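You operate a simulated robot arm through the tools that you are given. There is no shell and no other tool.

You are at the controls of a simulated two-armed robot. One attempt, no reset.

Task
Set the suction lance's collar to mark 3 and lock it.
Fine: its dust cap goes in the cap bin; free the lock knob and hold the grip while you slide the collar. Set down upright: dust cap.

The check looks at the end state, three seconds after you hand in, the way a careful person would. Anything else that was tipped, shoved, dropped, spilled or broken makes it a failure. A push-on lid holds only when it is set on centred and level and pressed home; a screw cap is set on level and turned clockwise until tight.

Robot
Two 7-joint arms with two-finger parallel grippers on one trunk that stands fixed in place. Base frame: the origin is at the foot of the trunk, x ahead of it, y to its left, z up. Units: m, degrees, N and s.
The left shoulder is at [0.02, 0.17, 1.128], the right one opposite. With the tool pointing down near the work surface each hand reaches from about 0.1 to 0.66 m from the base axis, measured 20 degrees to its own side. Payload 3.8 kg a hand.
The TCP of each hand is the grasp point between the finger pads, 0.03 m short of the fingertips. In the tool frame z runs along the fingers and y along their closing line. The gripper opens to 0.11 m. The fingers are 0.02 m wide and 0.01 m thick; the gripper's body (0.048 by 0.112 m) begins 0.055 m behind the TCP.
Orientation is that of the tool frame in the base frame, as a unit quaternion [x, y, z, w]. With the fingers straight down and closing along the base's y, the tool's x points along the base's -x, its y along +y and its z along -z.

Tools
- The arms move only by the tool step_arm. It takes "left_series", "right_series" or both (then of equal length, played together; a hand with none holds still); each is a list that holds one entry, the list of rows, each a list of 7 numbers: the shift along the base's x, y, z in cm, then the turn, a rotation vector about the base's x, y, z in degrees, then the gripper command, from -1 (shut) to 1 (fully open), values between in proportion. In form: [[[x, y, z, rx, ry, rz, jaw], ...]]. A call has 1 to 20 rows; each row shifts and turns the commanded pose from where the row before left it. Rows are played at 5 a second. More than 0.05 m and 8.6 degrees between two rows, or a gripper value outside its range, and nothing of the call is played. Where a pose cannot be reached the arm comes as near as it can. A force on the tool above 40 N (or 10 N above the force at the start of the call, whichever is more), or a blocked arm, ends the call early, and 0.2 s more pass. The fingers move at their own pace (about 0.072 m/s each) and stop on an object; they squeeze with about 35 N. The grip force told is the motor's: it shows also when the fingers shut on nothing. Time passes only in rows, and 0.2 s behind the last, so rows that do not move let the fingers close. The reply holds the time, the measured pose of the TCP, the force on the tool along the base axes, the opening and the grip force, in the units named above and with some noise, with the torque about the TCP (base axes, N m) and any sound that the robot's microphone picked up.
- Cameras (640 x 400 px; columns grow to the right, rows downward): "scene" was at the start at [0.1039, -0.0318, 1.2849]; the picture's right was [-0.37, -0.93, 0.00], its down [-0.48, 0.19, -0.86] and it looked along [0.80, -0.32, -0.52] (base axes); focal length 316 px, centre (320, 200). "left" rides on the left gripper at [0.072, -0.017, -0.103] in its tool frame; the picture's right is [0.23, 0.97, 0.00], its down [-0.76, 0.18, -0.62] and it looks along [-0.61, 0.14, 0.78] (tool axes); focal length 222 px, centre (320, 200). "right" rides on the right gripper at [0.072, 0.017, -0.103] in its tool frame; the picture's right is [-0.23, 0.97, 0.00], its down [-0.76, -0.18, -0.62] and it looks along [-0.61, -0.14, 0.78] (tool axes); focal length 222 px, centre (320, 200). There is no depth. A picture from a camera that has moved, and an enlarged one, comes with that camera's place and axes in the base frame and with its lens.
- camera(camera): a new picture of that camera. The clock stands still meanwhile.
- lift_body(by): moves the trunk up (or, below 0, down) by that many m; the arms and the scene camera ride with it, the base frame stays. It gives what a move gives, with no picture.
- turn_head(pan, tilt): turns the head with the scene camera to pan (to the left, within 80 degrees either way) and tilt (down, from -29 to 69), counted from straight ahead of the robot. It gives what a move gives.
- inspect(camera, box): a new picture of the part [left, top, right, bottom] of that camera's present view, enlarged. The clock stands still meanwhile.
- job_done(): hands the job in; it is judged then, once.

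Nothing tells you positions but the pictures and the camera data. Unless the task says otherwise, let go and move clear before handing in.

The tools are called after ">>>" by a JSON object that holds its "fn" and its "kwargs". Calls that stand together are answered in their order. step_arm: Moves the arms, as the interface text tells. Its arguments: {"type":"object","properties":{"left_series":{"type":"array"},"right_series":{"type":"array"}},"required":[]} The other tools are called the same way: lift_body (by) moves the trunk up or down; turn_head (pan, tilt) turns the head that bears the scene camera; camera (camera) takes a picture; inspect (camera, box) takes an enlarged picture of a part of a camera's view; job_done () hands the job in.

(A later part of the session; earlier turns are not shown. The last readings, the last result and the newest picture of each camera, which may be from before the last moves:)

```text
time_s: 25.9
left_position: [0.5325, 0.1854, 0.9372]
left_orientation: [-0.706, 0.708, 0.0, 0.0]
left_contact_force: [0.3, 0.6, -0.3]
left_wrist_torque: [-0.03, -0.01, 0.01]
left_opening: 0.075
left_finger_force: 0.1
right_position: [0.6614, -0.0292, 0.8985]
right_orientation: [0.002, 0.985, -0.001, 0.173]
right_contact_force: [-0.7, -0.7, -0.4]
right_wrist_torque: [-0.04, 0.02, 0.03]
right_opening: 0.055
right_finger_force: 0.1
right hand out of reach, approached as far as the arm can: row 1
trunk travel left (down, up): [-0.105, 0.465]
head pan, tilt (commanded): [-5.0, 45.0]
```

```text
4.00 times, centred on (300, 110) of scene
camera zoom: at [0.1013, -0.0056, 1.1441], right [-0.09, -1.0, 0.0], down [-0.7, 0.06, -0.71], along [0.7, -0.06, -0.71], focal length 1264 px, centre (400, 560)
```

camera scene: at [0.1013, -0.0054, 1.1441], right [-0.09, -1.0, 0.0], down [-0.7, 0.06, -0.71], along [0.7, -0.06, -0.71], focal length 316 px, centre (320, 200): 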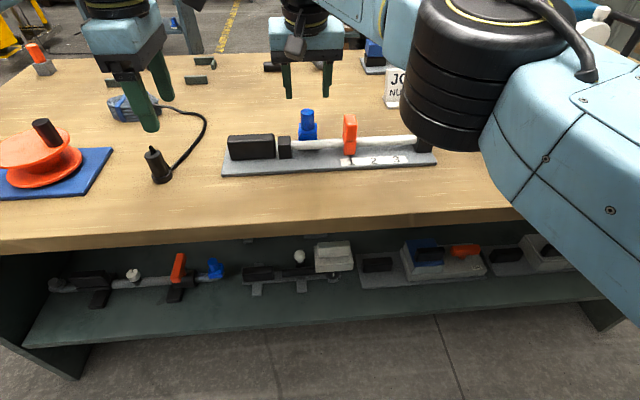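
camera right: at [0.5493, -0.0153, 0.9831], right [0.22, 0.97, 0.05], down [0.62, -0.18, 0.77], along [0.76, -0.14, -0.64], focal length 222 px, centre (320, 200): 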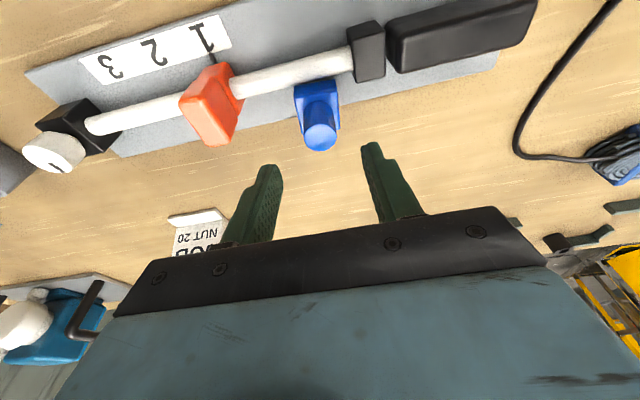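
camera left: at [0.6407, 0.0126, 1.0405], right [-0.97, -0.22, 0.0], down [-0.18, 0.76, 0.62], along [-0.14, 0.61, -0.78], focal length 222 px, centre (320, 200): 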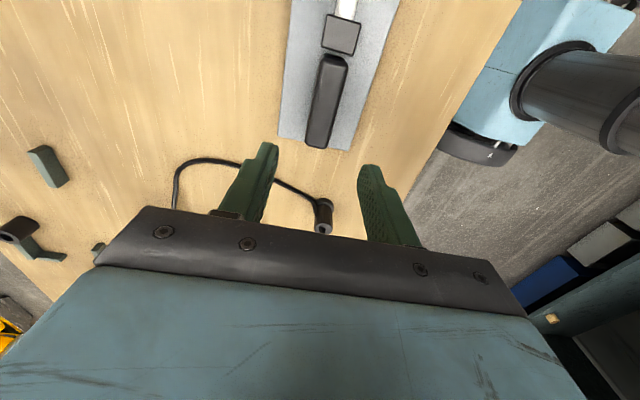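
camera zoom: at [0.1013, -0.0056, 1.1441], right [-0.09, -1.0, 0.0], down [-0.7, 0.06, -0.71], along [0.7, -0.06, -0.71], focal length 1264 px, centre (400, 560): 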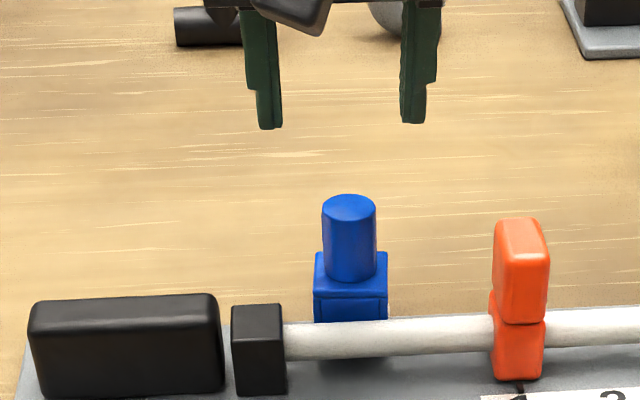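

The hand is now above the cap with 20° of tilt. Next I'll lower it so the pads straddle the cylinder just above the block.

>>> {"fn": "step_arm", "kwargs": {"right_series": [[[-0.7, 0, -1.5, 0, 0, 0, 0], [-0.6, 0, -1.5, 0, 0, 0, 0], [0, 0, -1.5, 0, 0, 0, 0], [0, 0, -1.2, 0, 0, 0, 0], [0, 0, 0, 0, 0, 0, 0]]]}}

>>> {"fn": "inspect", "kwargs": {"camera": "scene", "box": [250, 60, 350, 160]}}

>>> {"fn": "camera", "kwargs": {"camera": "right"}}

```text
time_s: 27.1
left_position: [0.5321, 0.1845, 0.9379]
left_orientation: [-0.707, 0.708, 0.0, 0.001]
left_contact_force: [-0.5, 0.2, 0.1]
left_wrist_torque: [0.01, 0.03, 0.05]
left_opening: 0.0749
left_finger_force: 0.0
right_position: [0.6487, -0.0293, 0.8411]
right_orientation: [0.001, 0.985, 0.0, 0.174]
right_contact_force: [-1.1, 0.6, 0.1]
right_wrist_torque: [-0.03, 0.02, -0.01]
right_opening: 0.0547
right_finger_force: 0.1
trunk travel left (down, up): [-0.105, 0.465]
head pan, tilt (commanded): [-5.0, 45.0]
```

```text
4.00 times, centred on (300, 110) of scene
camera zoom: at [0.1013, -0.0056, 1.1441], right [-0.09, -1.0, 0.0], down [-0.7, 0.06, -0.71], along [0.7, -0.06, -0.71], focal length 1264 px, centre (400, 560)
```

zoom: 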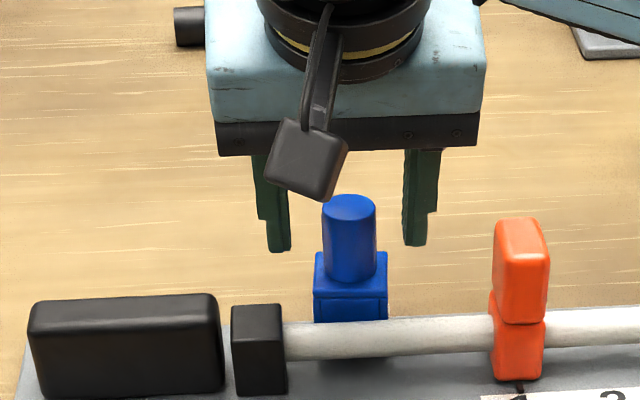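

```text
taken
camera right: at [0.5454, -0.013, 0.9134], right [0.21, 0.97, 0.08], down [0.5, -0.18, 0.85], along [0.84, -0.14, -0.53], focal length 222 px, centre (320, 200)
```

right: 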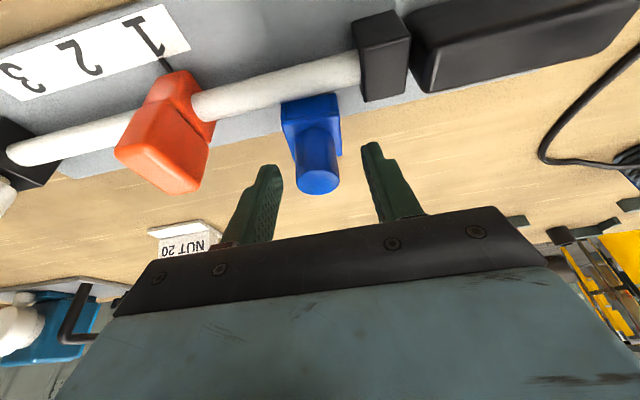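

The pads line up with the cylinder. I'll go down the last centimetre and close gently.

>>> {"fn": "step_arm", "kwargs": {"right_series": [[[0, 0, -0.6, 0, 0, 0, 0], [0, 0, -0.5, 0, 0, 0, 0], [0, 0, 0, 0, 0, 0, -1], [0, 0, 0, 0, 0, 0, -1], [0, 0, 0, 0, 0, 0, -1], [0, 0, 0, 0, 0, 0, -1]]]}}

>>> {"fn": "inspect", "kwargs": {"camera": "scene", "box": [250, 60, 350, 160]}}

>>> {"fn": "inspect", "kwargs": {"camera": "right", "box": [220, 60, 420, 220]}}

```text
time_s: 28.6
left_position: [0.5323, 0.1841, 0.9386]
left_orientation: [-0.706, 0.708, 0.0, 0.0]
left_contact_force: [0.6, 0.1, 0.3]
left_wrist_torque: [0.0, 0.01, 0.04]
left_opening: 0.0749
left_finger_force: 0.2
right_position: [0.6483, -0.0297, 0.8302]
right_orientation: [0.0, 0.985, 0.0, 0.173]
right_contact_force: [0.5, -0.9, 0.4]
right_wrist_torque: [0.01, 0.0, 0.0]
right_opening: 0.0357
right_finger_force: 34.9
trunk travel left (down, up): [-0.105, 0.465]
head pan, tilt (commanded): [-5.0, 45.0]
```

```text
4.00 times, centred on (300, 110) of scene
camera zoom: at [0.1013, -0.0056, 1.1441], right [-0.09, -1.0, 0.0], down [-0.7, 0.06, -0.71], along [0.7, -0.06, -0.71], focal length 1264 px, centre (400, 560)
```

zoom: 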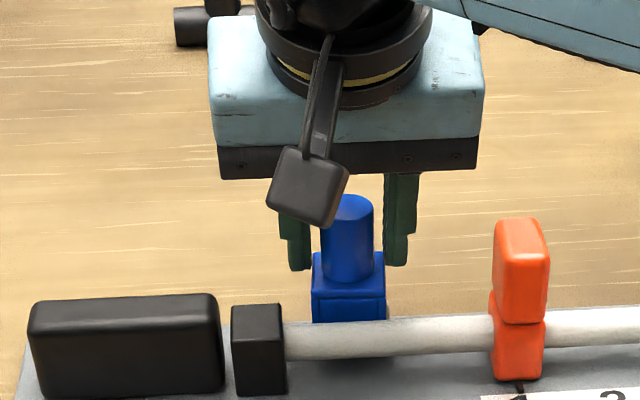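

```text
2.50 times, centred on (320, 140) of right
camera zoom: at [0.5453, -0.0129, 0.9027], right [0.21, 0.97, 0.08], down [0.5, -0.18, 0.85], along [0.84, -0.14, -0.53], focal length 555 px, centre (320, 350)
```

zoom: 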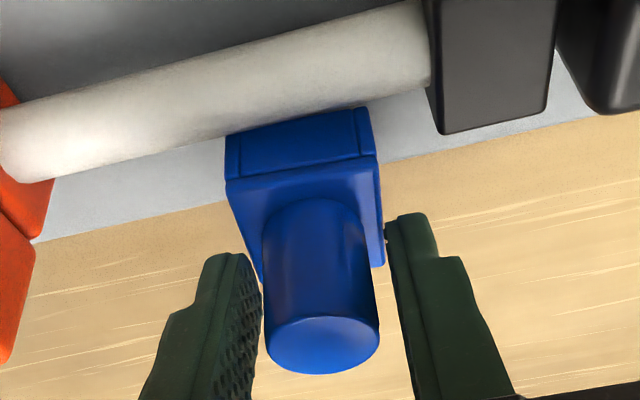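

The jaws stopped at 35.7 mm, so they caught the top edge of the block rather than the cylinder. I'll open, go lower so the pads cover the block's side faces, and close again.

>>> {"fn": "step_arm", "kwargs": {"right_series": [[[0, 0, 0, 0, 0, 0, -0.09], [0, 0, 0, 0, 0, 0, -0.09], [0, 0, -0.8, 0, 0, 0, -0.09], [0, 0, -0.8, 0, 0, 0, -0.09], [0, 0, -0.8, 0, 0, 0, -0.09], [0, 0, 0, 0, 0, 0, -0.09]]]}}

>>> {"fn": "inspect", "kwargs": {"camera": "scene", "box": [250, 60, 350, 160]}}

>>> {"fn": "inspect", "kwargs": {"camera": "right", "box": [220, 60, 420, 220]}}

```text
time_s: 29.9
left_position: [0.532, 0.1844, 0.9374]
left_orientation: [-0.706, 0.708, 0.001, 0.0]
left_contact_force: [0.4, 1.0, 0.1]
left_wrist_torque: [0.0, -0.03, -0.01]
left_opening: 0.0748
left_finger_force: 0.1
right_position: [0.6471, -0.0292, 0.806]
right_orientation: [0.0, 0.985, 0.0, 0.173]
right_contact_force: [0.2, -0.3, 0.7]
right_wrist_torque: [0.0, 0.0, -0.03]
right_opening: 0.05
right_finger_force: 0.1
trunk travel left (down, up): [-0.105, 0.465]
head pan, tilt (commanded): [-5.0, 45.0]
```

```text
4.00 times, centred on (300, 110) of scene
camera zoom: at [0.1013, -0.0056, 1.1441], right [-0.09, -1.0, 0.0], down [-0.7, 0.06, -0.71], along [0.7, -0.06, -0.71], focal length 1264 px, centre (400, 560)
```

zoom: 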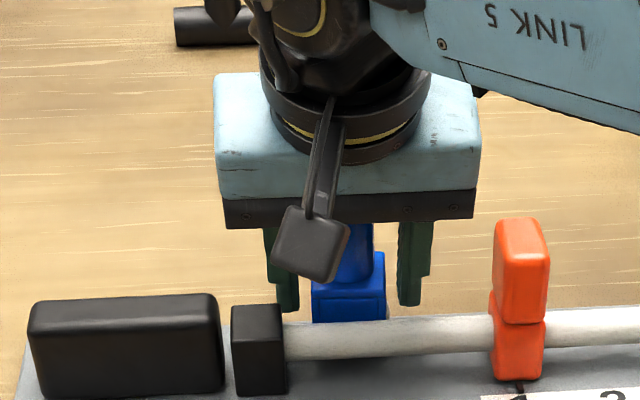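

```text
2.50 times, centred on (320, 140) of right
camera zoom: at [0.5453, -0.0128, 0.8786], right [0.21, 0.97, 0.08], down [0.5, -0.18, 0.85], along [0.84, -0.14, -0.53], focal length 555 px, centre (320, 350)
```

zoom: 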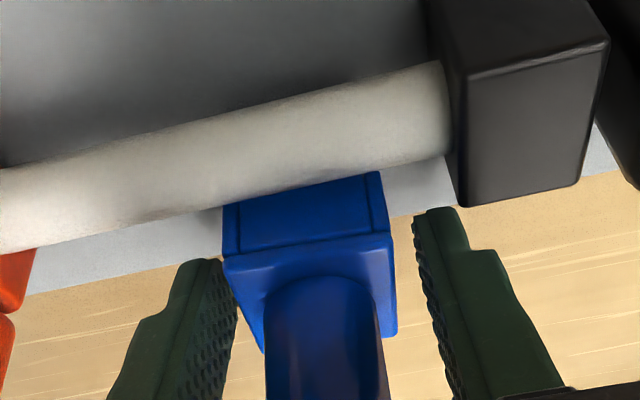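

The pads now straddle the block and look centred in the scene view. I'll close, then lift a few millimetres to see how the cap releases.

>>> {"fn": "step_arm", "kwargs": {"right_series": [[[0, 0, 0, 0, 0, 0, -1], [0, 0, 0, 0, 0, 0, -1], [0, 0, 0, 0, 0, 0, -1], [0, 0, 0.2, 0, 0, 0, -1], [0, 0, 0.2, 0, 0, 0, -1], [0, 0, 0, 0, 0, 0, -1]]]}}

>>> {"fn": "inspect", "kwargs": {"camera": "scene", "box": [220, 90, 380, 190]}}

```text
time_s: 31.4
left_position: [0.5319, 0.1849, 0.937]
left_orientation: [-0.706, 0.708, -0.001, 0.001]
left_contact_force: [-0.2, -1.0, -0.2]
left_wrist_torque: [0.01, 0.04, 0.0]
left_opening: 0.0751
left_finger_force: 0.1
right_position: [0.6489, -0.0292, 0.8094]
right_orientation: [0.0, 0.985, 0.0, 0.172]
right_contact_force: [0.4, 0.3, -4.8]
right_wrist_torque: [0.22, -0.15, 0.01]
right_opening: 0.0394
right_finger_force: 35.4
trunk travel left (down, up): [-0.105, 0.465]
head pan, tilt (commanded): [-5.0, 45.0]
```

```text
4.00 times, centred on (300, 140) of scene
camera zoom: at [0.1017, -0.0057, 1.144], right [-0.09, -1.0, 0.0], down [-0.7, 0.06, -0.71], along [0.7, -0.06, -0.71], focal length 1264 px, centre (400, 440)
```

zoom: 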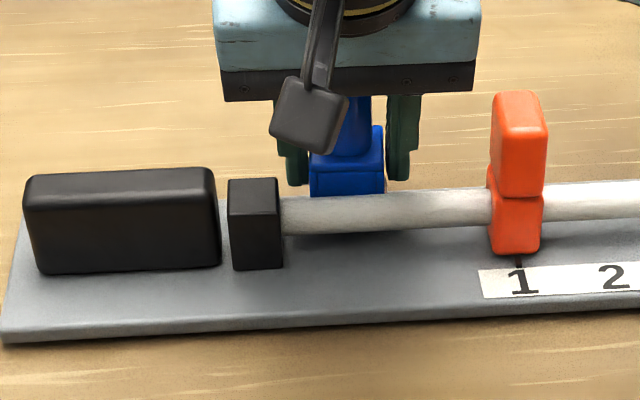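

Lifting raised the whole plate about 4 mm, so the cap is held on, or my pads are gripping the fixed seat under it. I'll set the plate back down the same amount, release, and look closer.

>>> {"fn": "step_arm", "kwargs": {"right_series": [[[0, 0, -0.2, 0, 0, 0, -1], [0, 0, -0.2, 0, 0, 0, -1], [0, 0, 0, 0, 0, 0, -1], [0, 0, 0, 0, 0, 0, -0.09], [0, 0, 0, 0, 0, 0, -0.09], [0, 0, 0, 0, 0, 0, -0.09]]]}}

>>> {"fn": "inspect", "kwargs": {"camera": "scene", "box": [220, 60, 380, 160]}}

>>> {"fn": "inspect", "kwargs": {"camera": "right", "box": [220, 60, 420, 220]}}

```text
time_s: 32.8
left_position: [0.5322, 0.1836, 0.9371]
left_orientation: [-0.706, 0.708, 0.001, 0.0]
left_contact_force: [-0.3, -0.4, -0.7]
left_wrist_torque: [0.01, 0.0, 0.07]
left_opening: 0.0749
left_finger_force: 0.0
right_position: [0.6483, -0.0289, 0.8058]
right_orientation: [0.0, 0.985, 0.0, 0.172]
right_contact_force: [-0.3, -0.6, 0.2]
right_wrist_torque: [0.02, -0.01, 0.01]
right_opening: 0.0504
right_finger_force: 0.2
trunk travel left (down, up): [-0.105, 0.465]
head pan, tilt (commanded): [-5.0, 45.0]
```

```text
4.00 times, centred on (300, 110) of scene
camera zoom: at [0.1013, -0.0056, 1.1441], right [-0.09, -1.0, 0.0], down [-0.7, 0.06, -0.71], along [0.7, -0.06, -0.71], focal length 1264 px, centre (400, 560)
```

zoom: 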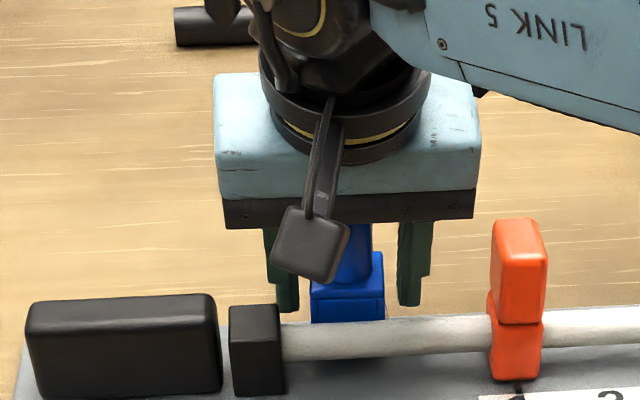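

```text
2.50 times, centred on (320, 140) of right
camera zoom: at [0.5451, -0.0127, 0.8787], right [0.21, 0.97, 0.08], down [0.5, -0.18, 0.85], along [0.84, -0.14, -0.53], focal length 555 px, centre (320, 350)
```

zoom: 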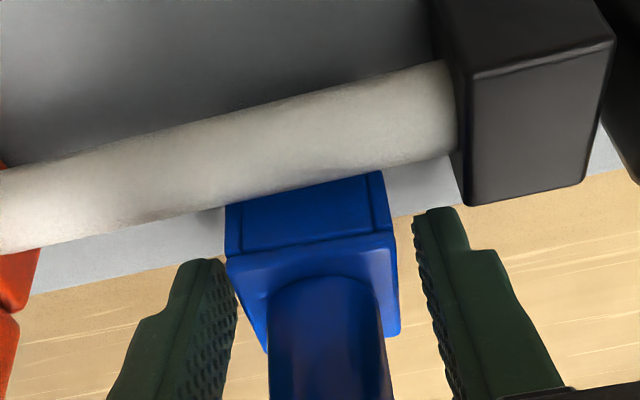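

The plate is back in place. The opening was 39 mm low down but 36 mm near the top, so I may have been squeezing a wider fixed seat. I'll zoom in on the base of the cap.

>>> {"fn": "inspect", "kwargs": {"camera": "right", "box": [280, 120, 360, 170]}}

>>> {"fn": "inspect", "kwargs": {"camera": "scene", "box": [285, 115, 330, 150]}}

>>> {"fn": "step_arm", "kwargs": {"right_series": [[[0, 0, 1.0, 0, 0, 0, -0.09], [0, 0, 1.5, 0, 0, 0, -0.09], [0, 0, 2.5, 0, 0, 0, -0.09], [0, 0, 2.5, 0, 0, 0, -0.09], [-2, 0, 2.5, 0, 0, 0, -0.09], [-3, 0, 0, 0, 0, 0, -0.09], [0, 0, 0, 0, 0, 0, -0.09]]]}}

>>> {"fn": "inspect", "kwargs": {"camera": "right", "box": [260, 50, 380, 150]}}

>>> {"fn": "inspect", "kwargs": {"camera": "scene", "box": [275, 90, 335, 160]}}

```text
8.00 times, centred on (320, 145) of right
camera zoom: at [0.5451, -0.0127, 0.8787], right [0.21, 0.97, 0.08], down [0.5, -0.18, 0.85], along [0.84, -0.14, -0.53], focal length 1777 px, centre (320, 640)
```

zoom: 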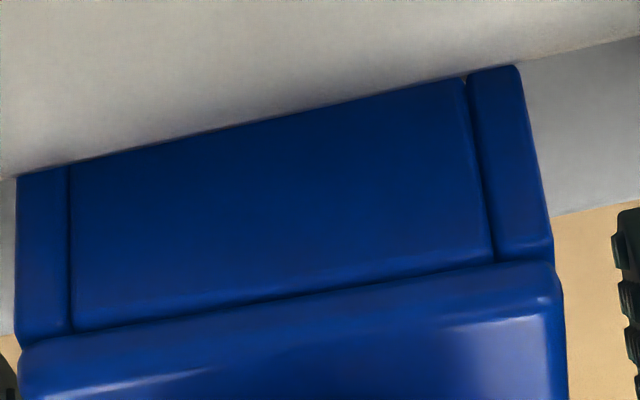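

```text
11.43 times, centred on (308, 132) of scene
camera zoom: at [0.1013, -0.0056, 1.1441], right [-0.09, -1.0, 0.0], down [-0.7, 0.06, -0.71], along [0.7, -0.06, -0.71], focal length 3611 px, centre (463, 971)
```

zoom: 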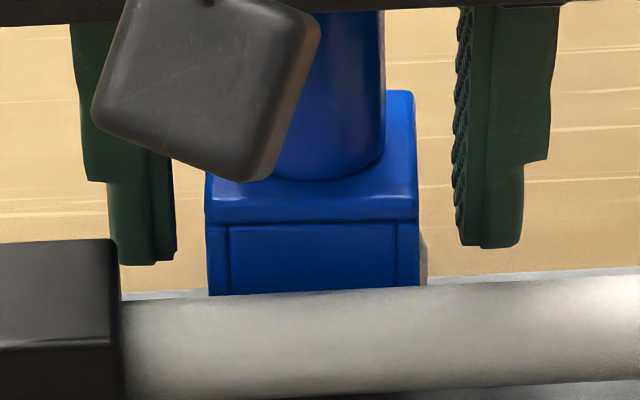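

```text
time_s: 34.4
left_position: [0.533, 0.1858, 0.9379]
left_orientation: [-0.706, 0.708, 0.0, 0.0]
left_contact_force: [0.6, -0.6, 0.9]
left_wrist_torque: [0.01, -0.01, 0.0]
left_opening: 0.0746
left_finger_force: 0.1
right_position: [0.5983, -0.0275, 0.9068]
right_orientation: [0.001, 0.985, 0.0, 0.174]
right_contact_force: [0.5, -0.3, 0.4]
right_wrist_torque: [-0.01, 0.01, -0.03]
right_opening: 0.0504
right_finger_force: 0.0
trunk travel left (down, up): [-0.105, 0.465]
head pan, tilt (commanded): [-5.0, 45.0]
```

```text
4.00 times, centred on (320, 100) of right
camera zoom: at [0.4945, -0.0124, 0.9789], right [0.21, 0.97, 0.08], down [0.5, -0.18, 0.85], along [0.84, -0.14, -0.53], focal length 888 px, centre (320, 600)
```

zoom: 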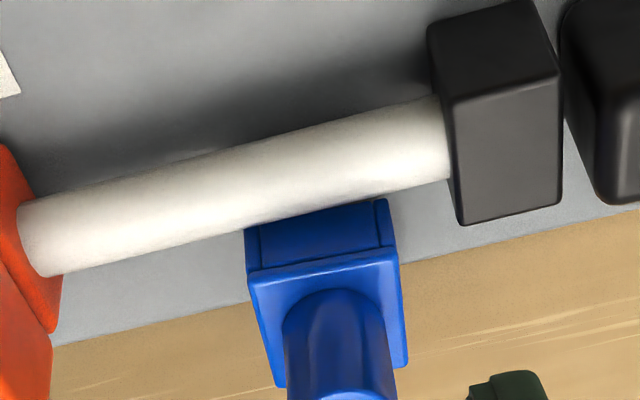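

```text
5.71 times, centred on (305, 125) of scene
camera zoom: at [0.1013, -0.0057, 1.144], right [-0.09, -1.0, 0.0], down [-0.7, 0.06, -0.71], along [0.7, -0.06, -0.71], focal length 1806 px, centre (406, 629)
```

zoom: 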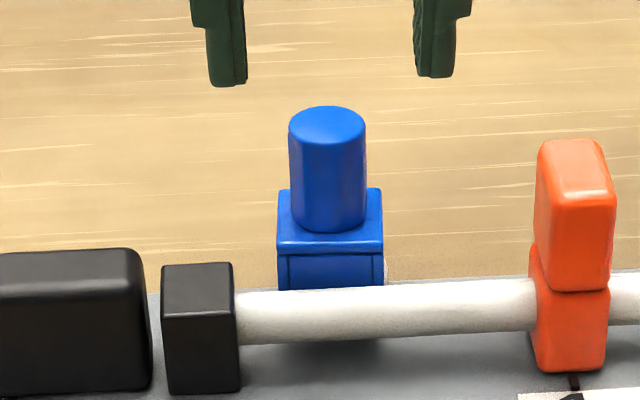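

There's a small pale edge sticking out beside the cap's lower right side. I'll swing the right hand round for a view of the cap from its right.

>>> {"fn": "step_arm", "kwargs": {"right_series": [[[-1, -2, 0.5, 0, 0, 8, -0.09], [-1, -2, 0.5, 0, 0, 8, -0.09], [0, -2, 0.5, 0, 0, 8, -0.09], [0, -2, 0.5, 0, 0, 8, -0.09], [0, -1, 0, 0, 0, 8, -0.09], [0, 0, 0, 0, 0, 0, -0.09]]]}}

>>> {"fn": "camera", "kwargs": {"camera": "right"}}

```text
time_s: 35.8
left_position: [0.5327, 0.1843, 0.9382]
left_orientation: [-0.706, 0.708, 0.0, 0.0]
left_contact_force: [-0.1, -0.5, 0.2]
left_wrist_torque: [-0.01, 0.04, 0.02]
left_opening: 0.0749
left_finger_force: 0.0
right_position: [0.5782, -0.1198, 0.9251]
right_orientation: [-0.336, 0.926, 0.059, 0.162]
right_contact_force: [0.6, 0.2, 0.3]
right_wrist_torque: [-0.02, 0.0, 0.02]
right_opening: 0.0503
right_finger_force: 0.1
trunk travel left (down, up): [-0.105, 0.465]
head pan, tilt (commanded): [-5.0, 45.0]
```

```text
taken
camera right: at [0.4887, -0.1732, 0.9986], right [-0.46, 0.88, 0.08], down [0.5, 0.19, 0.85], along [0.73, 0.43, -0.53], focal length 222 px, centre (320, 200)
```

right: 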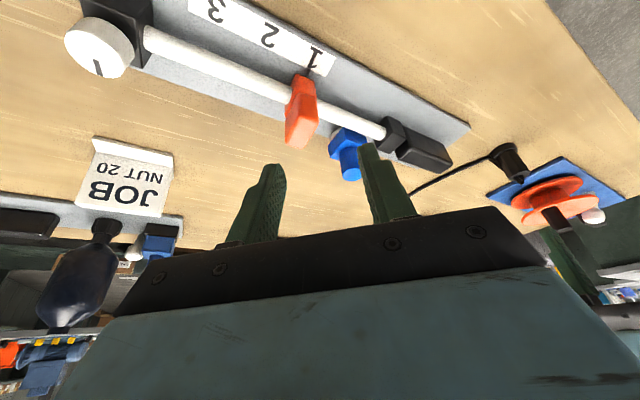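

>>> {"fn": "inspect", "kwargs": {"camera": "right", "box": [320, 110, 390, 190]}}

>>> {"fn": "step_arm", "kwargs": {"right_series": [[[3, -2, 0, 0, 0, 4, -0.09], [3, -2, 0, 0, 0, 4, -0.09], [0, -2, 0, 0, 0, 0, -0.09], [0, 0, 0, 0, 0, 0, -0.09]]]}}

>>> {"fn": "camera", "kwargs": {"camera": "right"}}

```text
5.00 times, centred on (355, 150) of right
camera zoom: at [0.4887, -0.1732, 0.9986], right [-0.46, 0.88, 0.08], down [0.5, 0.19, 0.85], along [0.73, 0.43, -0.53], focal length 1111 px, centre (145, 450)
```

zoom: 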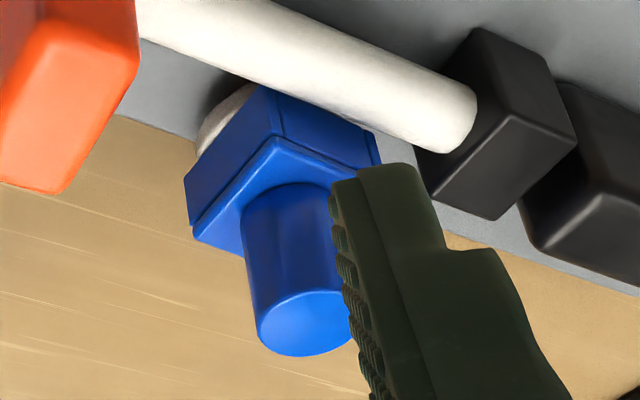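

```text
time_s: 36.8
left_position: [0.5323, 0.1853, 0.9376]
left_orientation: [-0.707, 0.708, 0.0, 0.0]
left_contact_force: [-0.4, 0.3, 0.5]
left_wrist_torque: [0.0, -0.03, -0.01]
left_opening: 0.0748
left_finger_force: 0.2
right_position: [0.5784, -0.1395, 0.9262]
right_orientation: [-0.336, 0.926, 0.058, 0.163]
right_contact_force: [-0.6, -0.9, -0.1]
right_wrist_torque: [0.0, -0.05, 0.0]
right_opening: 0.0503
right_finger_force: 0.0
right hand out of reach, approached as far as the arm can: row 1, 2
trunk travel left (down, up): [-0.105, 0.465]
head pan, tilt (commanded): [-5.0, 45.0]
```

```text
taken
camera right: at [0.4887, -0.1935, 0.9989], right [-0.46, 0.88, 0.08], down [0.5, 0.19, 0.85], along [0.73, 0.43, -0.53], focal length 222 px, centre (320, 200)
```

right: 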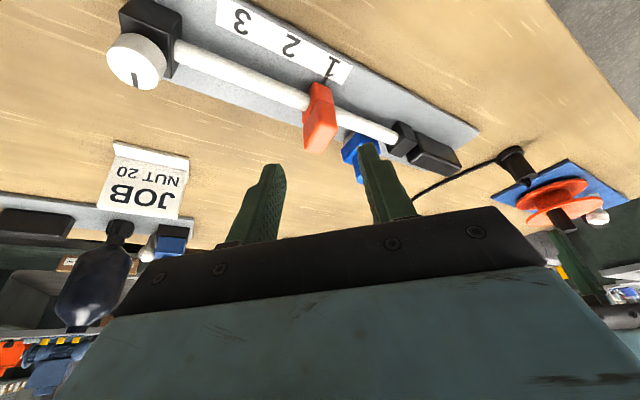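

Now it's clear: the blue cap sits on a slightly wider white stub, and my first grip squeezed that stub. I'll return over the cap and grip only the blue block, with the fingertips at about z 0.785.

>>> {"fn": "step_arm", "kwargs": {"right_series": [[[0, 2.2, 0, 0, 0, -8, -0.09], [0, 2.2, 0, 0, 0, -8, -0.09], [0.5, 2.2, 0, 0, 0, -8, -0.09], [1, 2.2, 0, 0, 0, -8, -0.09], [1, 2.2, -0.5, 0, 0, -8, -0.09], [2, 0, -1, 0, 0, 0, -0.09], [2, 0, -1, 0, 0, 0, -0.09], [0, 0, 0, 0, 0, 0, -0.09]]]}}

>>> {"fn": "inspect", "kwargs": {"camera": "scene", "box": [220, 60, 380, 160]}}

```text
time_s: 38.5
left_position: [0.5327, 0.1841, 0.938]
left_orientation: [-0.707, 0.707, 0.0, 0.001]
left_contact_force: [0.8, 0.9, 0.6]
left_wrist_torque: [0.02, -0.02, -0.01]
left_opening: 0.0744
left_finger_force: 0.1
right_position: [0.6439, -0.0281, 0.9019]
right_orientation: [0.0, 0.985, 0.0, 0.172]
right_contact_force: [0.8, 0.6, 0.0]
right_wrist_torque: [0.04, 0.02, -0.01]
right_opening: 0.05
right_finger_force: 0.0
trunk travel left (down, up): [-0.105, 0.465]
head pan, tilt (commanded): [-5.0, 45.0]
```

```text
4.00 times, centred on (300, 110) of scene
camera zoom: at [0.1013, -0.0055, 1.1441], right [-0.09, -1.0, 0.0], down [-0.7, 0.06, -0.71], along [0.7, -0.06, -0.71], focal length 1264 px, centre (400, 560)
```

zoom: 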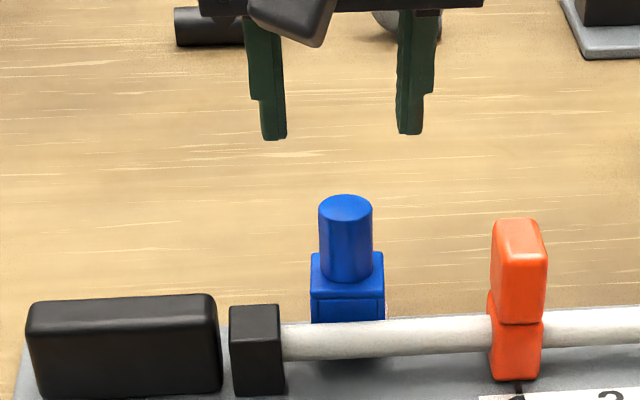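

>>> {"fn": "step_arm", "kwargs": {"right_series": [[[0, 0, -2.2, 0, 0, 0, -0.09], [0, 0, -2.2, 0, 0, 0, -0.09], [0, 0, -2.2, 0, 0, 0, -0.09], [0, 0, -1.4, 0, 0, 0, -0.09], [0, 0, -0.4, 0, 0, 0, -0.09], [0, 0, 0, 0, 0, 0, -0.09]]]}}

>>> {"fn": "inspect", "kwargs": {"camera": "scene", "box": [260, 90, 340, 150]}}

>>> {"fn": "inspect", "kwargs": {"camera": "right", "box": [220, 60, 420, 220]}}

```text
time_s: 40.0
left_position: [0.5322, 0.1843, 0.9366]
left_orientation: [-0.707, 0.707, 0.0, 0.0]
left_contact_force: [0.1, 0.5, -0.3]
left_wrist_torque: [-0.01, -0.03, 0.05]
left_opening: 0.075
left_finger_force: 0.1
right_position: [0.6443, -0.0294, 0.8171]
right_orientation: [0.001, 0.985, 0.0, 0.173]
right_contact_force: [-0.2, -0.7, -0.2]
right_wrist_torque: [0.01, 0.0, -0.03]
right_opening: 0.05
right_finger_force: 0.0
trunk travel left (down, up): [-0.105, 0.465]
head pan, tilt (commanded): [-5.0, 45.0]
```

```text
6.67 times, centred on (300, 120) of scene
camera zoom: at [0.1013, -0.0056, 1.1441], right [-0.09, -1.0, 0.0], down [-0.7, 0.06, -0.71], along [0.7, -0.06, -0.71], focal length 2106 px, centre (453, 733)
```

zoom: 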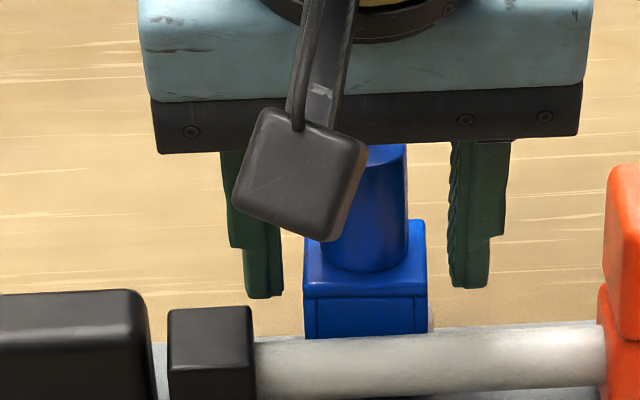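

```text
2.50 times, centred on (320, 140) of right
camera zoom: at [0.5406, -0.0124, 0.8898], right [0.21, 0.97, 0.08], down [0.5, -0.18, 0.85], along [0.84, -0.14, -0.53], focal length 555 px, centre (320, 350)
```

zoom: 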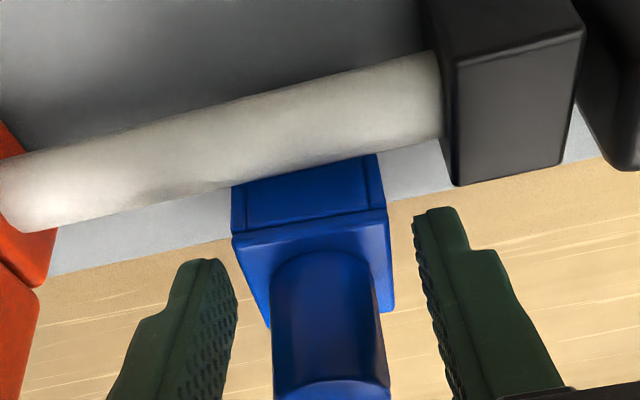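

>>> {"fn": "step_arm", "kwargs": {"right_series": [[[0, 0, 0, 0, 0, 0, -1], [0, 0, 0, 0, 0, 0, -1], [0, 0, 0, 0, 0, 0, -1], [0, 0, 0, 0, 0, 0, -1]]]}}

>>> {"fn": "step_arm", "kwargs": {"right_series": [[[0, 0, 0.15, 0, 0, 0, -1], [0, 0, 0.15, 0, 0, 0, -1]]]}}

>>> {"fn": "inspect", "kwargs": {"camera": "scene", "box": [220, 60, 380, 160]}}

```text
time_s: 41.0
left_position: [0.5312, 0.184, 0.9369]
left_orientation: [-0.706, 0.708, 0.0, 0.0]
left_contact_force: [0.1, -0.5, 0.8]
left_wrist_torque: [0.01, -0.02, -0.03]
left_opening: 0.0748
left_finger_force: 0.1
right_position: [0.6437, -0.0279, 0.8183]
right_orientation: [0.001, 0.985, 0.0, 0.173]
right_contact_force: [0.2, -0.7, -1.0]
right_wrist_torque: [0.0, 0.01, 0.03]
right_opening: 0.036
right_finger_force: 34.9
trunk travel left (down, up): [-0.105, 0.465]
head pan, tilt (commanded): [-5.0, 45.0]
```

```text
time_s: 41.5
left_position: [0.5312, 0.1848, 0.9382]
left_orientation: [-0.707, 0.707, 0.001, 0.0]
left_contact_force: [0.3, 0.5, 0.3]
left_wrist_torque: [0.0, -0.01, 0.01]
left_opening: 0.0748
left_finger_force: 0.1
right_position: [0.6435, -0.0288, 0.8196]
right_orientation: [0.0, 0.985, 0.001, 0.173]
right_contact_force: [1.9, 0.2, -0.7]
right_wrist_torque: [0.02, 0.0, 0.01]
right_opening: 0.036
right_finger_force: 35.2
trunk travel left (down, up): [-0.105, 0.465]
head pan, tilt (commanded): [-5.0, 45.0]
```

```text
4.00 times, centred on (300, 110) of scene
camera zoom: at [0.1015, -0.0056, 1.144], right [-0.09, -1.0, 0.0], down [-0.7, 0.06, -0.71], along [0.7, -0.06, -0.71], focal length 1264 px, centre (400, 560)
```

zoom: 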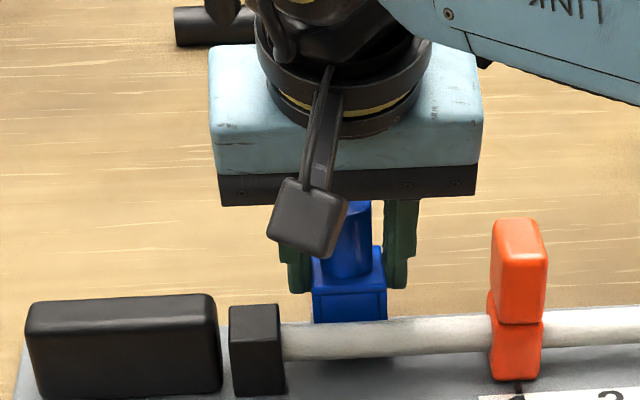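

The opening is now 36 mm, the force is only about 1 N, and the cap lifted off while the plate stayed put. I'll lift it well clear and back it off toward the robot.

>>> {"fn": "step_arm", "kwargs": {"right_series": [[[0, 0, 1, 0, 0, 0, -1], [0, 0, 1.5, 0, 0, 0, -1], [0, 0, 2, 0, 0, 0, -1], [-1, 0, 2, 0, 0, 0, -1], [-2, 0, 2, 0, 0, 0, -1], [-2, 0, 1.5, 0, 0, 0, -1], [0, 0, 0, 0, 0, 0, -1]]]}}

>>> {"fn": "inspect", "kwargs": {"camera": "scene", "box": [220, 40, 440, 190]}}

>>> {"fn": "camera", "kwargs": {"camera": "right"}}

```text
time_s: 43.1
left_position: [0.5328, 0.1855, 0.9373]
left_orientation: [-0.707, 0.708, -0.001, -0.001]
left_contact_force: [1.0, -0.4, -0.4]
left_wrist_torque: [0.01, 0.03, -0.04]
left_opening: 0.075
left_finger_force: 0.0
right_position: [0.5938, -0.029, 0.9208]
right_orientation: [0.001, 0.985, 0.0, 0.173]
right_contact_force: [-0.1, 0.6, -0.4]
right_wrist_torque: [0.0, 0.02, -0.01]
right_opening: 0.036
right_finger_force: 34.8
trunk travel left (down, up): [-0.105, 0.465]
head pan, tilt (commanded): [-5.0, 45.0]
```

```text
2.67 times, centred on (330, 115) of scene
camera zoom: at [0.1013, -0.0056, 1.144], right [-0.09, -1.0, 0.0], down [-0.7, 0.06, -0.71], along [0.7, -0.06, -0.71], focal length 843 px, centre (293, 427)
```

zoom: 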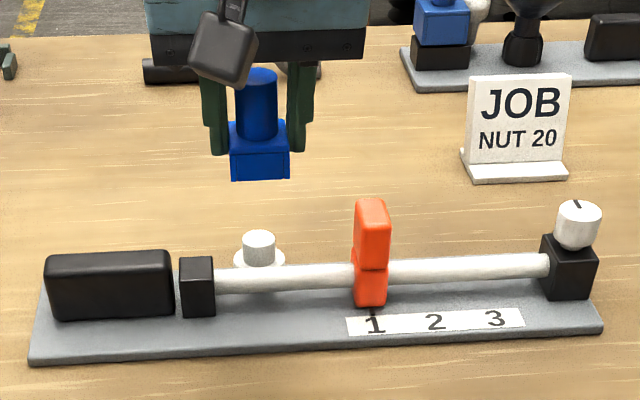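

```text
taken
camera right: at [0.49, -0.0121, 0.9933], right [0.21, 0.97, 0.08], down [0.5, -0.18, 0.85], along [0.84, -0.14, -0.53], focal length 222 px, centre (320, 200)
```

right: 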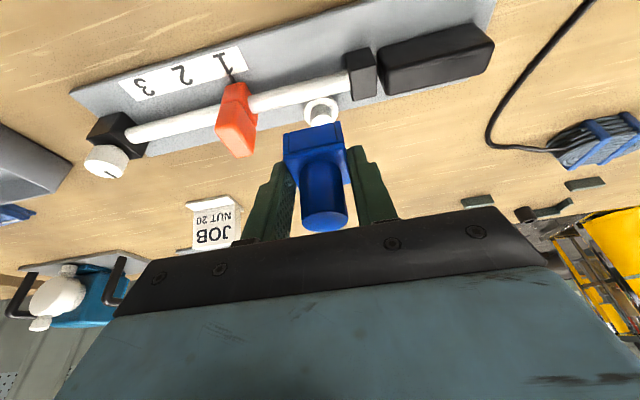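

The cap came off cleanly and hangs upright, its underside about 41 mm below the TCP. Next I'll carry it over to the bin centre, turning the wrist as the arm swings.

>>> {"fn": "step_arm", "kwargs": {"right_series": [[[-0.3, -4.2, 0, 0, 0, -2.76, -1], [-0.3, -4.3, 0, 0, 0, -2.76, -1], [-0.3, -4.3, 0, 0, 0, -2.76, -1], [-0.3, -4.3, 0, 0, 0, -2.76, -1], [-0.3, -4.3, 0, 0, 0, -2.76, -1], [-0.3, -4.3, 0, 0, 0, -2.76, -1], [-0.3, -4.3, 0, 0, 0, -2.76, -1], [-0.2, -4.3, 0, 0, 0, -2.76, -1], [-0.2, -4.3, 0, 0, 0, -2.76, -1], [-0.2, -4.3, 0, 0, 0, -2.76, -1], [0, 0, 0, 0, 0, 0, -1]]]}}

>>> {"fn": "turn_head", "kwargs": {"pan": -35, "tilt": 45}}

>>> {"fn": "camera", "kwargs": {"camera": "scene"}}

>>> {"fn": "camera", "kwargs": {"camera": "right"}}

```text
time_s: 45.5
left_position: [0.5327, 0.1843, 0.9366]
left_orientation: [-0.707, 0.708, -0.001, 0.001]
left_contact_force: [0.7, -0.1, 0.5]
left_wrist_torque: [0.01, -0.01, -0.02]
left_opening: 0.0749
left_finger_force: 0.0
right_position: [0.5669, -0.4572, 0.9209]
right_orientation: [0.235, 0.956, -0.041, 0.168]
right_contact_force: [0.0, -0.2, 0.3]
right_wrist_torque: [-0.02, 0.0, 0.01]
right_opening: 0.0358
right_finger_force: 35.3
trunk travel left (down, up): [-0.105, 0.465]
head pan, tilt (commanded): [-5.0, 45.0]
```

```text
time_s: 46.5
left_position: [0.5319, 0.1849, 0.9372]
left_orientation: [-0.706, 0.708, 0.0, 0.0]
left_contact_force: [0.0, -0.3, 0.1]
left_wrist_torque: [-0.03, 0.01, -0.02]
left_opening: 0.0748
left_finger_force: 0.0
right_position: [0.5665, -0.4559, 0.9199]
right_orientation: [0.234, 0.957, -0.042, 0.168]
right_contact_force: [-0.4, -0.7, -0.1]
right_wrist_torque: [-0.01, -0.02, 0.01]
right_opening: 0.036
right_finger_force: 34.4
trunk travel left (down, up): [-0.105, 0.465]
head pan, tilt (commanded): [-35.0, 45.0]
```

```text
taken
camera scene: at [0.087, -0.0451, 1.1441], right [-0.57, -0.82, 0.0], down [-0.58, 0.41, -0.71], along [0.58, -0.41, -0.71], focal length 316 px, centre (320, 200)
```

scene: 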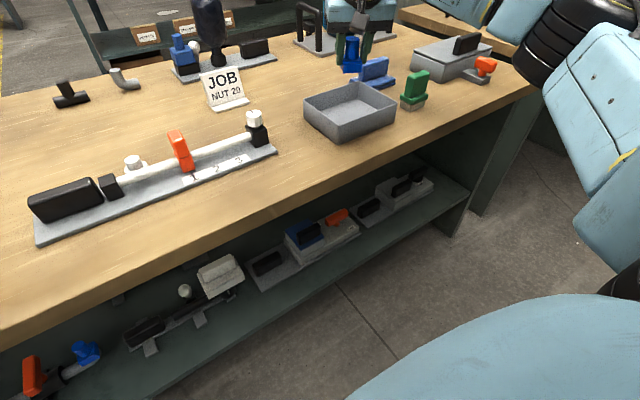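

```text
taken
camera right: at [0.4829, -0.3951, 0.9929], right [0.64, 0.76, 0.08], down [0.36, -0.39, 0.85], along [0.68, -0.51, -0.53], focal length 222 px, centre (320, 200)
```

right: 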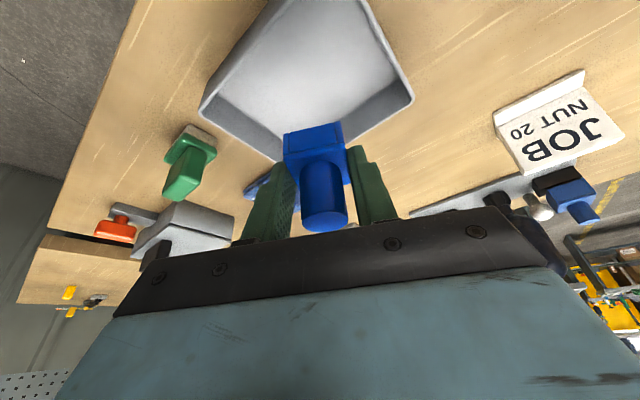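

The cap is above the bin's middle. I'll go down part way and check clearance to the walls.

>>> {"fn": "step_arm", "kwargs": {"right_series": [[[0, 0, -2, 0, 0, 0, -1], [0, 0, -2, 0, 0, 0, -1], [0, 0, -2, 0, 0, 0, -1], [0, 0, -1.5, 0, 0, 0, -1], [0, 0, 0, 0, 0, 0, -1]]]}}

>>> {"fn": "inspect", "kwargs": {"camera": "scene", "box": [280, 30, 440, 150]}}

>>> {"fn": "camera", "kwargs": {"camera": "right"}}

```text
time_s: 47.7
left_position: [0.5323, 0.1842, 0.9368]
left_orientation: [-0.706, 0.708, 0.0, 0.0]
left_contact_force: [1.0, -0.1, -0.8]
left_wrist_torque: [-0.02, 0.0, -0.02]
left_opening: 0.0747
left_finger_force: 0.1
right_position: [0.5658, -0.4578, 0.8452]
right_orientation: [0.236, 0.956, -0.041, 0.168]
right_contact_force: [-0.3, -0.2, -0.5]
right_wrist_torque: [0.02, 0.0, 0.01]
right_opening: 0.0361
right_finger_force: 34.9
trunk travel left (down, up): [-0.105, 0.465]
head pan, tilt (commanded): [-35.0, 45.0]
```

```text
3.33 times, centred on (360, 90) of scene
camera zoom: at [0.0869, -0.0452, 1.1441], right [-0.57, -0.82, 0.0], down [-0.58, 0.41, -0.71], along [0.58, -0.41, -0.71], focal length 1053 px, centre (187, 567)
```

zoom: 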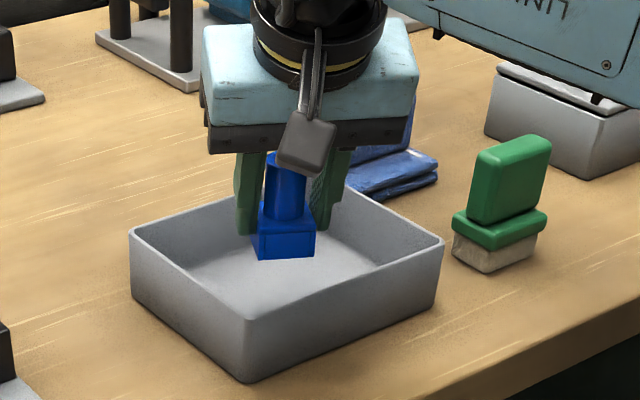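

```text
taken
camera right: at [0.4829, -0.3958, 0.918], right [0.64, 0.76, 0.08], down [0.36, -0.39, 0.85], along [0.68, -0.51, -0.53], focal length 222 px, centre (320, 200)
```

right: 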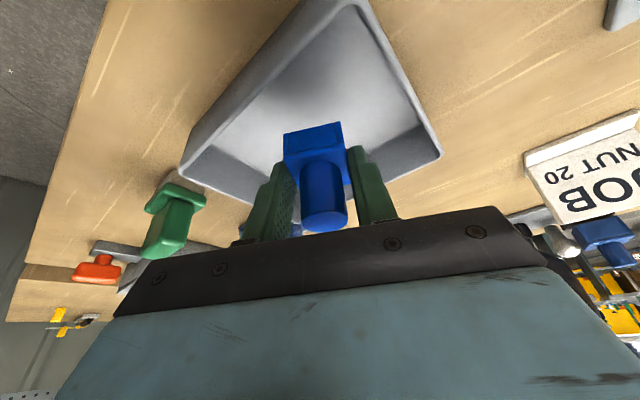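

>>> {"fn": "step_arm", "kwargs": {"right_series": [[[0, 0, -1.5, 0, 0, 0, -1], [0, 0, -1.5, 0, 0, 0, -1], [0, 0, -0.6, 0, 0, 0, -1], [0, 0, 0, 0, 0, 0, -1]]]}}

>>> {"fn": "inspect", "kwargs": {"camera": "scene", "box": [280, 30, 440, 150]}}

```text
time_s: 48.7
left_position: [0.5321, 0.1852, 0.9374]
left_orientation: [-0.707, 0.707, 0.0, 0.0]
left_contact_force: [-0.9, -0.1, -0.1]
left_wrist_torque: [0.0, -0.02, 0.0]
left_opening: 0.0748
left_finger_force: 0.0
right_position: [0.5668, -0.4568, 0.8091]
right_orientation: [0.235, 0.957, -0.041, 0.168]
right_contact_force: [-0.5, 0.1, -1.0]
right_wrist_torque: [0.03, -0.02, -0.03]
right_opening: 0.036
right_finger_force: 35.1
trunk travel left (down, up): [-0.105, 0.465]
head pan, tilt (commanded): [-35.0, 45.0]
```

```text
3.33 times, centred on (360, 90) of scene
camera zoom: at [0.0869, -0.0452, 1.1441], right [-0.57, -0.82, 0.0], down [-0.58, 0.41, -0.71], along [0.58, -0.41, -0.71], focal length 1053 px, centre (187, 567)
```

zoom: 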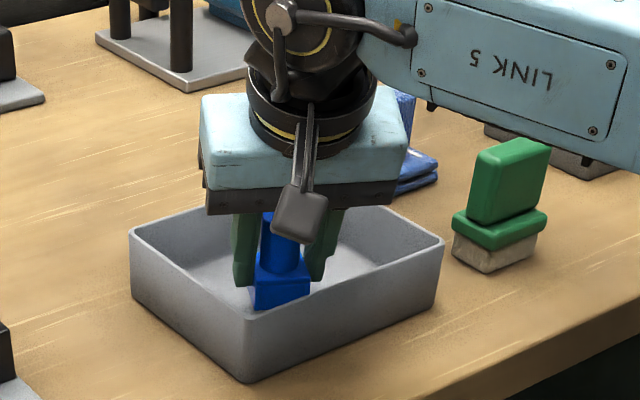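

>>> {"fn": "step_arm", "kwargs": {"right_series": [[[0, 0, -0.2, 0, 0, 0, -1], [0, 0, -0.2, 0, 0, 0, -1], [0, 0, -0.2, 0, 0, 0, -1]]]}}

>>> {"fn": "step_arm", "kwargs": {"right_series": [[[0, 0, -0.15, 0, 0, 0, -1], [0, 0, -0.15, 0, 0, 0, -1]]]}}

```text
time_s: 49.5
left_position: [0.5326, 0.185, 0.9375]
left_orientation: [-0.707, 0.708, 0.0, 0.0]
left_contact_force: [0.1, 0.7, 0.0]
left_wrist_torque: [-0.02, 0.05, 0.03]
left_opening: 0.0747
left_finger_force: 0.1
right_position: [0.5666, -0.4582, 0.8036]
right_orientation: [0.236, 0.956, -0.042, 0.169]
right_contact_force: [-0.1, -0.6, -0.9]
right_wrist_torque: [-0.03, 0.01, 0.01]
right_opening: 0.0361
right_finger_force: 35.2
trunk travel left (down, up): [-0.105, 0.465]
head pan, tilt (commanded): [-35.0, 45.0]
```

```text
time_s: 50.1
left_position: [0.5309, 0.1841, 0.9376]
left_orientation: [-0.706, 0.708, 0.001, 0.0]
left_contact_force: [-0.3, 0.2, -1.2]
left_wrist_torque: [-0.01, 0.0, -0.01]
left_opening: 0.0751
left_finger_force: 0.1
right_position: [0.5666, -0.4573, 0.7989]
right_orientation: [0.235, 0.957, -0.041, 0.168]
right_contact_force: [0.1, 0.4, 0.0]
right_wrist_torque: [-0.01, -0.03, 0.04]
right_opening: 0.0362
right_finger_force: 35.3
trunk travel left (down, up): [-0.105, 0.465]
head pan, tilt (commanded): [-35.0, 45.0]
```

>>> {"fn": "step_arm", "kwargs": {"right_series": [[[0, 0, -0.15, 0, 0, 0, -1], [0, 0, -0.1, 0, 0, 0, -1]]]}}

>>> {"fn": "inspect", "kwargs": {"camera": "right", "box": [240, 60, 400, 200]}}

```text
time_s: 50.7
left_position: [0.5321, 0.1854, 0.9373]
left_orientation: [-0.706, 0.708, 0.0, 0.0]
left_contact_force: [0.8, -0.5, -1.1]
left_wrist_torque: [0.02, 0.05, 0.01]
left_opening: 0.0749
left_finger_force: 0.1
right_position: [0.5663, -0.4584, 0.7973]
right_orientation: [0.235, 0.957, -0.041, 0.168]
right_contact_force: [0.9, -0.1, -0.1]
right_wrist_torque: [0.01, -0.03, 0.0]
right_opening: 0.0362
right_finger_force: 35.0
trunk travel left (down, up): [-0.105, 0.465]
head pan, tilt (commanded): [-35.0, 45.0]
```

```text
2.86 times, centred on (320, 130) of right
camera zoom: at [0.4829, -0.3952, 0.8702], right [0.64, 0.76, 0.08], down [0.36, -0.39, 0.85], along [0.68, -0.51, -0.53], focal length 635 px, centre (320, 400)
```

zoom: 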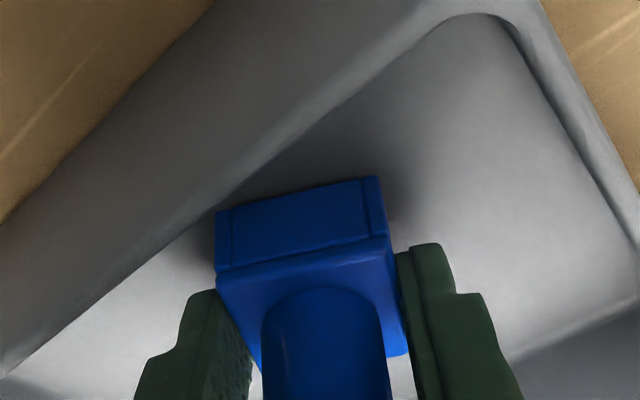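

>>> {"fn": "step_arm", "kwargs": {"right_series": [[[0, 0, -0.1, 0, 0, 0, -1], [0, 0, -0.1, 0, 0, 0, -1]]]}}

>>> {"fn": "step_arm", "kwargs": {"right_series": [[[0, 0, -0.1, 0, 0, 0, -1], [0, 0, -0.1, 0, 0, 0, -1]]]}}

```text
time_s: 51.3
left_position: [0.5325, 0.1851, 0.9372]
left_orientation: [-0.707, 0.708, 0.0, 0.0]
left_contact_force: [1.2, -0.4, -0.9]
left_wrist_torque: [0.01, -0.01, 0.03]
left_opening: 0.0744
left_finger_force: 0.1
right_position: [0.5662, -0.4591, 0.7953]
right_orientation: [0.235, 0.956, -0.041, 0.168]
right_contact_force: [0.9, 0.3, -0.4]
right_wrist_torque: [-0.02, 0.01, 0.03]
right_opening: 0.036
right_finger_force: 35.1
trunk travel left (down, up): [-0.105, 0.465]
head pan, tilt (commanded): [-35.0, 45.0]
```

```text
time_s: 51.9
left_position: [0.5311, 0.1855, 0.9371]
left_orientation: [-0.706, 0.708, -0.001, 0.0]
left_contact_force: [1.2, 0.4, 0.7]
left_wrist_torque: [-0.01, 0.02, 0.01]
left_opening: 0.0748
left_finger_force: 0.1
right_position: [0.5672, -0.4558, 0.7947]
right_orientation: [0.236, 0.956, -0.042, 0.169]
right_contact_force: [-0.6, -0.2, 1.8]
right_wrist_torque: [0.0, 0.04, -0.02]
right_opening: 0.036
right_finger_force: 35.5
trunk travel left (down, up): [-0.105, 0.465]
head pan, tilt (commanded): [-35.0, 45.0]
```

>>> {"fn": "step_arm", "kwargs": {"right_series": [[[0, 0, -0.1, 0, 0, 0, -1], [0, 0, 0, 0, 0, 0, -1]]]}}

>>> {"fn": "inspect", "kwargs": {"camera": "scene", "box": [280, 30, 440, 150]}}

```text
time_s: 52.5
left_position: [0.532, 0.1843, 0.9377]
left_orientation: [-0.706, 0.708, -0.001, 0.001]
left_contact_force: [0.8, -1.0, -0.1]
left_wrist_torque: [0.01, -0.03, 0.04]
left_opening: 0.0746
left_finger_force: 0.1
right_position: [0.567, -0.4579, 0.7934]
right_orientation: [0.236, 0.956, -0.041, 0.17]
right_contact_force: [1.4, -2.5, 8.1]
right_wrist_torque: [-0.06, -0.01, 0.03]
right_opening: 0.0359
right_finger_force: 34.7
trunk travel left (down, up): [-0.105, 0.465]
head pan, tilt (commanded): [-35.0, 45.0]
```

```text
3.33 times, centred on (360, 90) of scene
camera zoom: at [0.0864, -0.0449, 1.1442], right [-0.57, -0.82, 0.0], down [-0.58, 0.41, -0.71], along [0.58, -0.41, -0.71], focal length 1053 px, centre (187, 567)
```

zoom: 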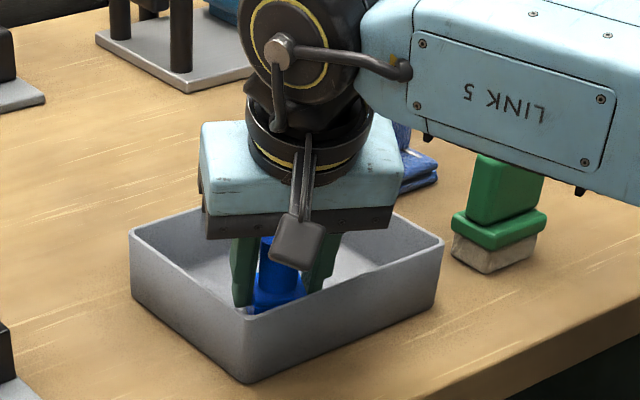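

The cap is on the bin floor. I'll ease the pressure, open, and rise straight up.

>>> {"fn": "step_arm", "kwargs": {"right_series": [[[0, 0, 0.1, 0, 0, 0, -1], [0, 0, 0, 0, 0, 0, -0.2], [0, 0, 0, 0, 0, 0, 0], [0, 0, 0, 0, 0, 0, 0], [0, 0, 1, 0, 0, 0, 0], [0, 0, 2, 0, 0, 0, 0], [0, 0, 3, 0, 0, 0, 0], [0, 0, 3, 0, 0, 0, 0], [0, 0, 3, 0, 0, 0, 0], [0, 0, 0, 0, 0, 0, 0]]]}}

>>> {"fn": "inspect", "kwargs": {"camera": "scene", "box": [280, 30, 440, 150]}}

>>> {"fn": "camera", "kwargs": {"camera": "right"}}

```text
time_s: 54.7
left_position: [0.5322, 0.1854, 0.9377]
left_orientation: [0.707, -0.707, 0.0, 0.0]
left_contact_force: [0.9, -0.3, 1.3]
left_wrist_torque: [0.01, 0.0, -0.01]
left_opening: 0.075
left_finger_force: 0.0
right_position: [0.5663, -0.4573, 0.9142]
right_orientation: [0.235, 0.956, -0.042, 0.167]
right_contact_force: [-0.2, 0.7, -0.3]
right_wrist_torque: [0.0, 0.03, 0.01]
right_opening: 0.0548
right_finger_force: 0.0
trunk travel left (down, up): [-0.105, 0.465]
head pan, tilt (commanded): [-35.0, 45.0]
```

```text
3.33 times, centred on (360, 90) of scene
camera zoom: at [0.0869, -0.0451, 1.144], right [-0.57, -0.82, 0.0], down [-0.58, 0.41, -0.71], along [0.58, -0.41, -0.71], focal length 1053 px, centre (187, 567)
```

zoom: 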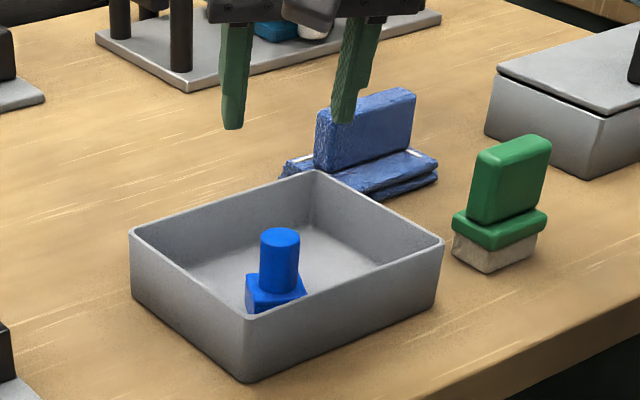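

```text
taken
camera right: at [0.483, -0.3944, 0.9868], right [0.64, 0.76, 0.08], down [0.36, -0.39, 0.85], along [0.68, -0.51, -0.53], focal length 222 px, centre (320, 200)
```

right: 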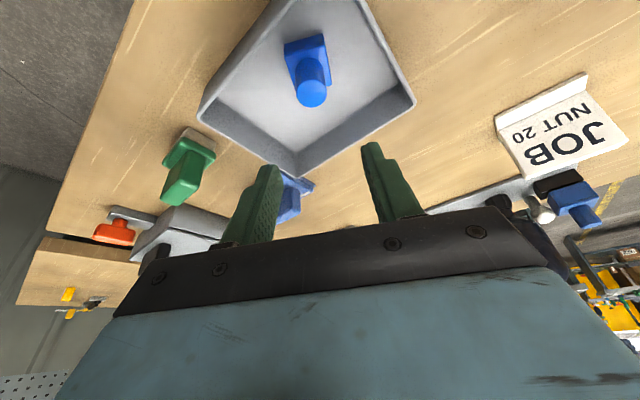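

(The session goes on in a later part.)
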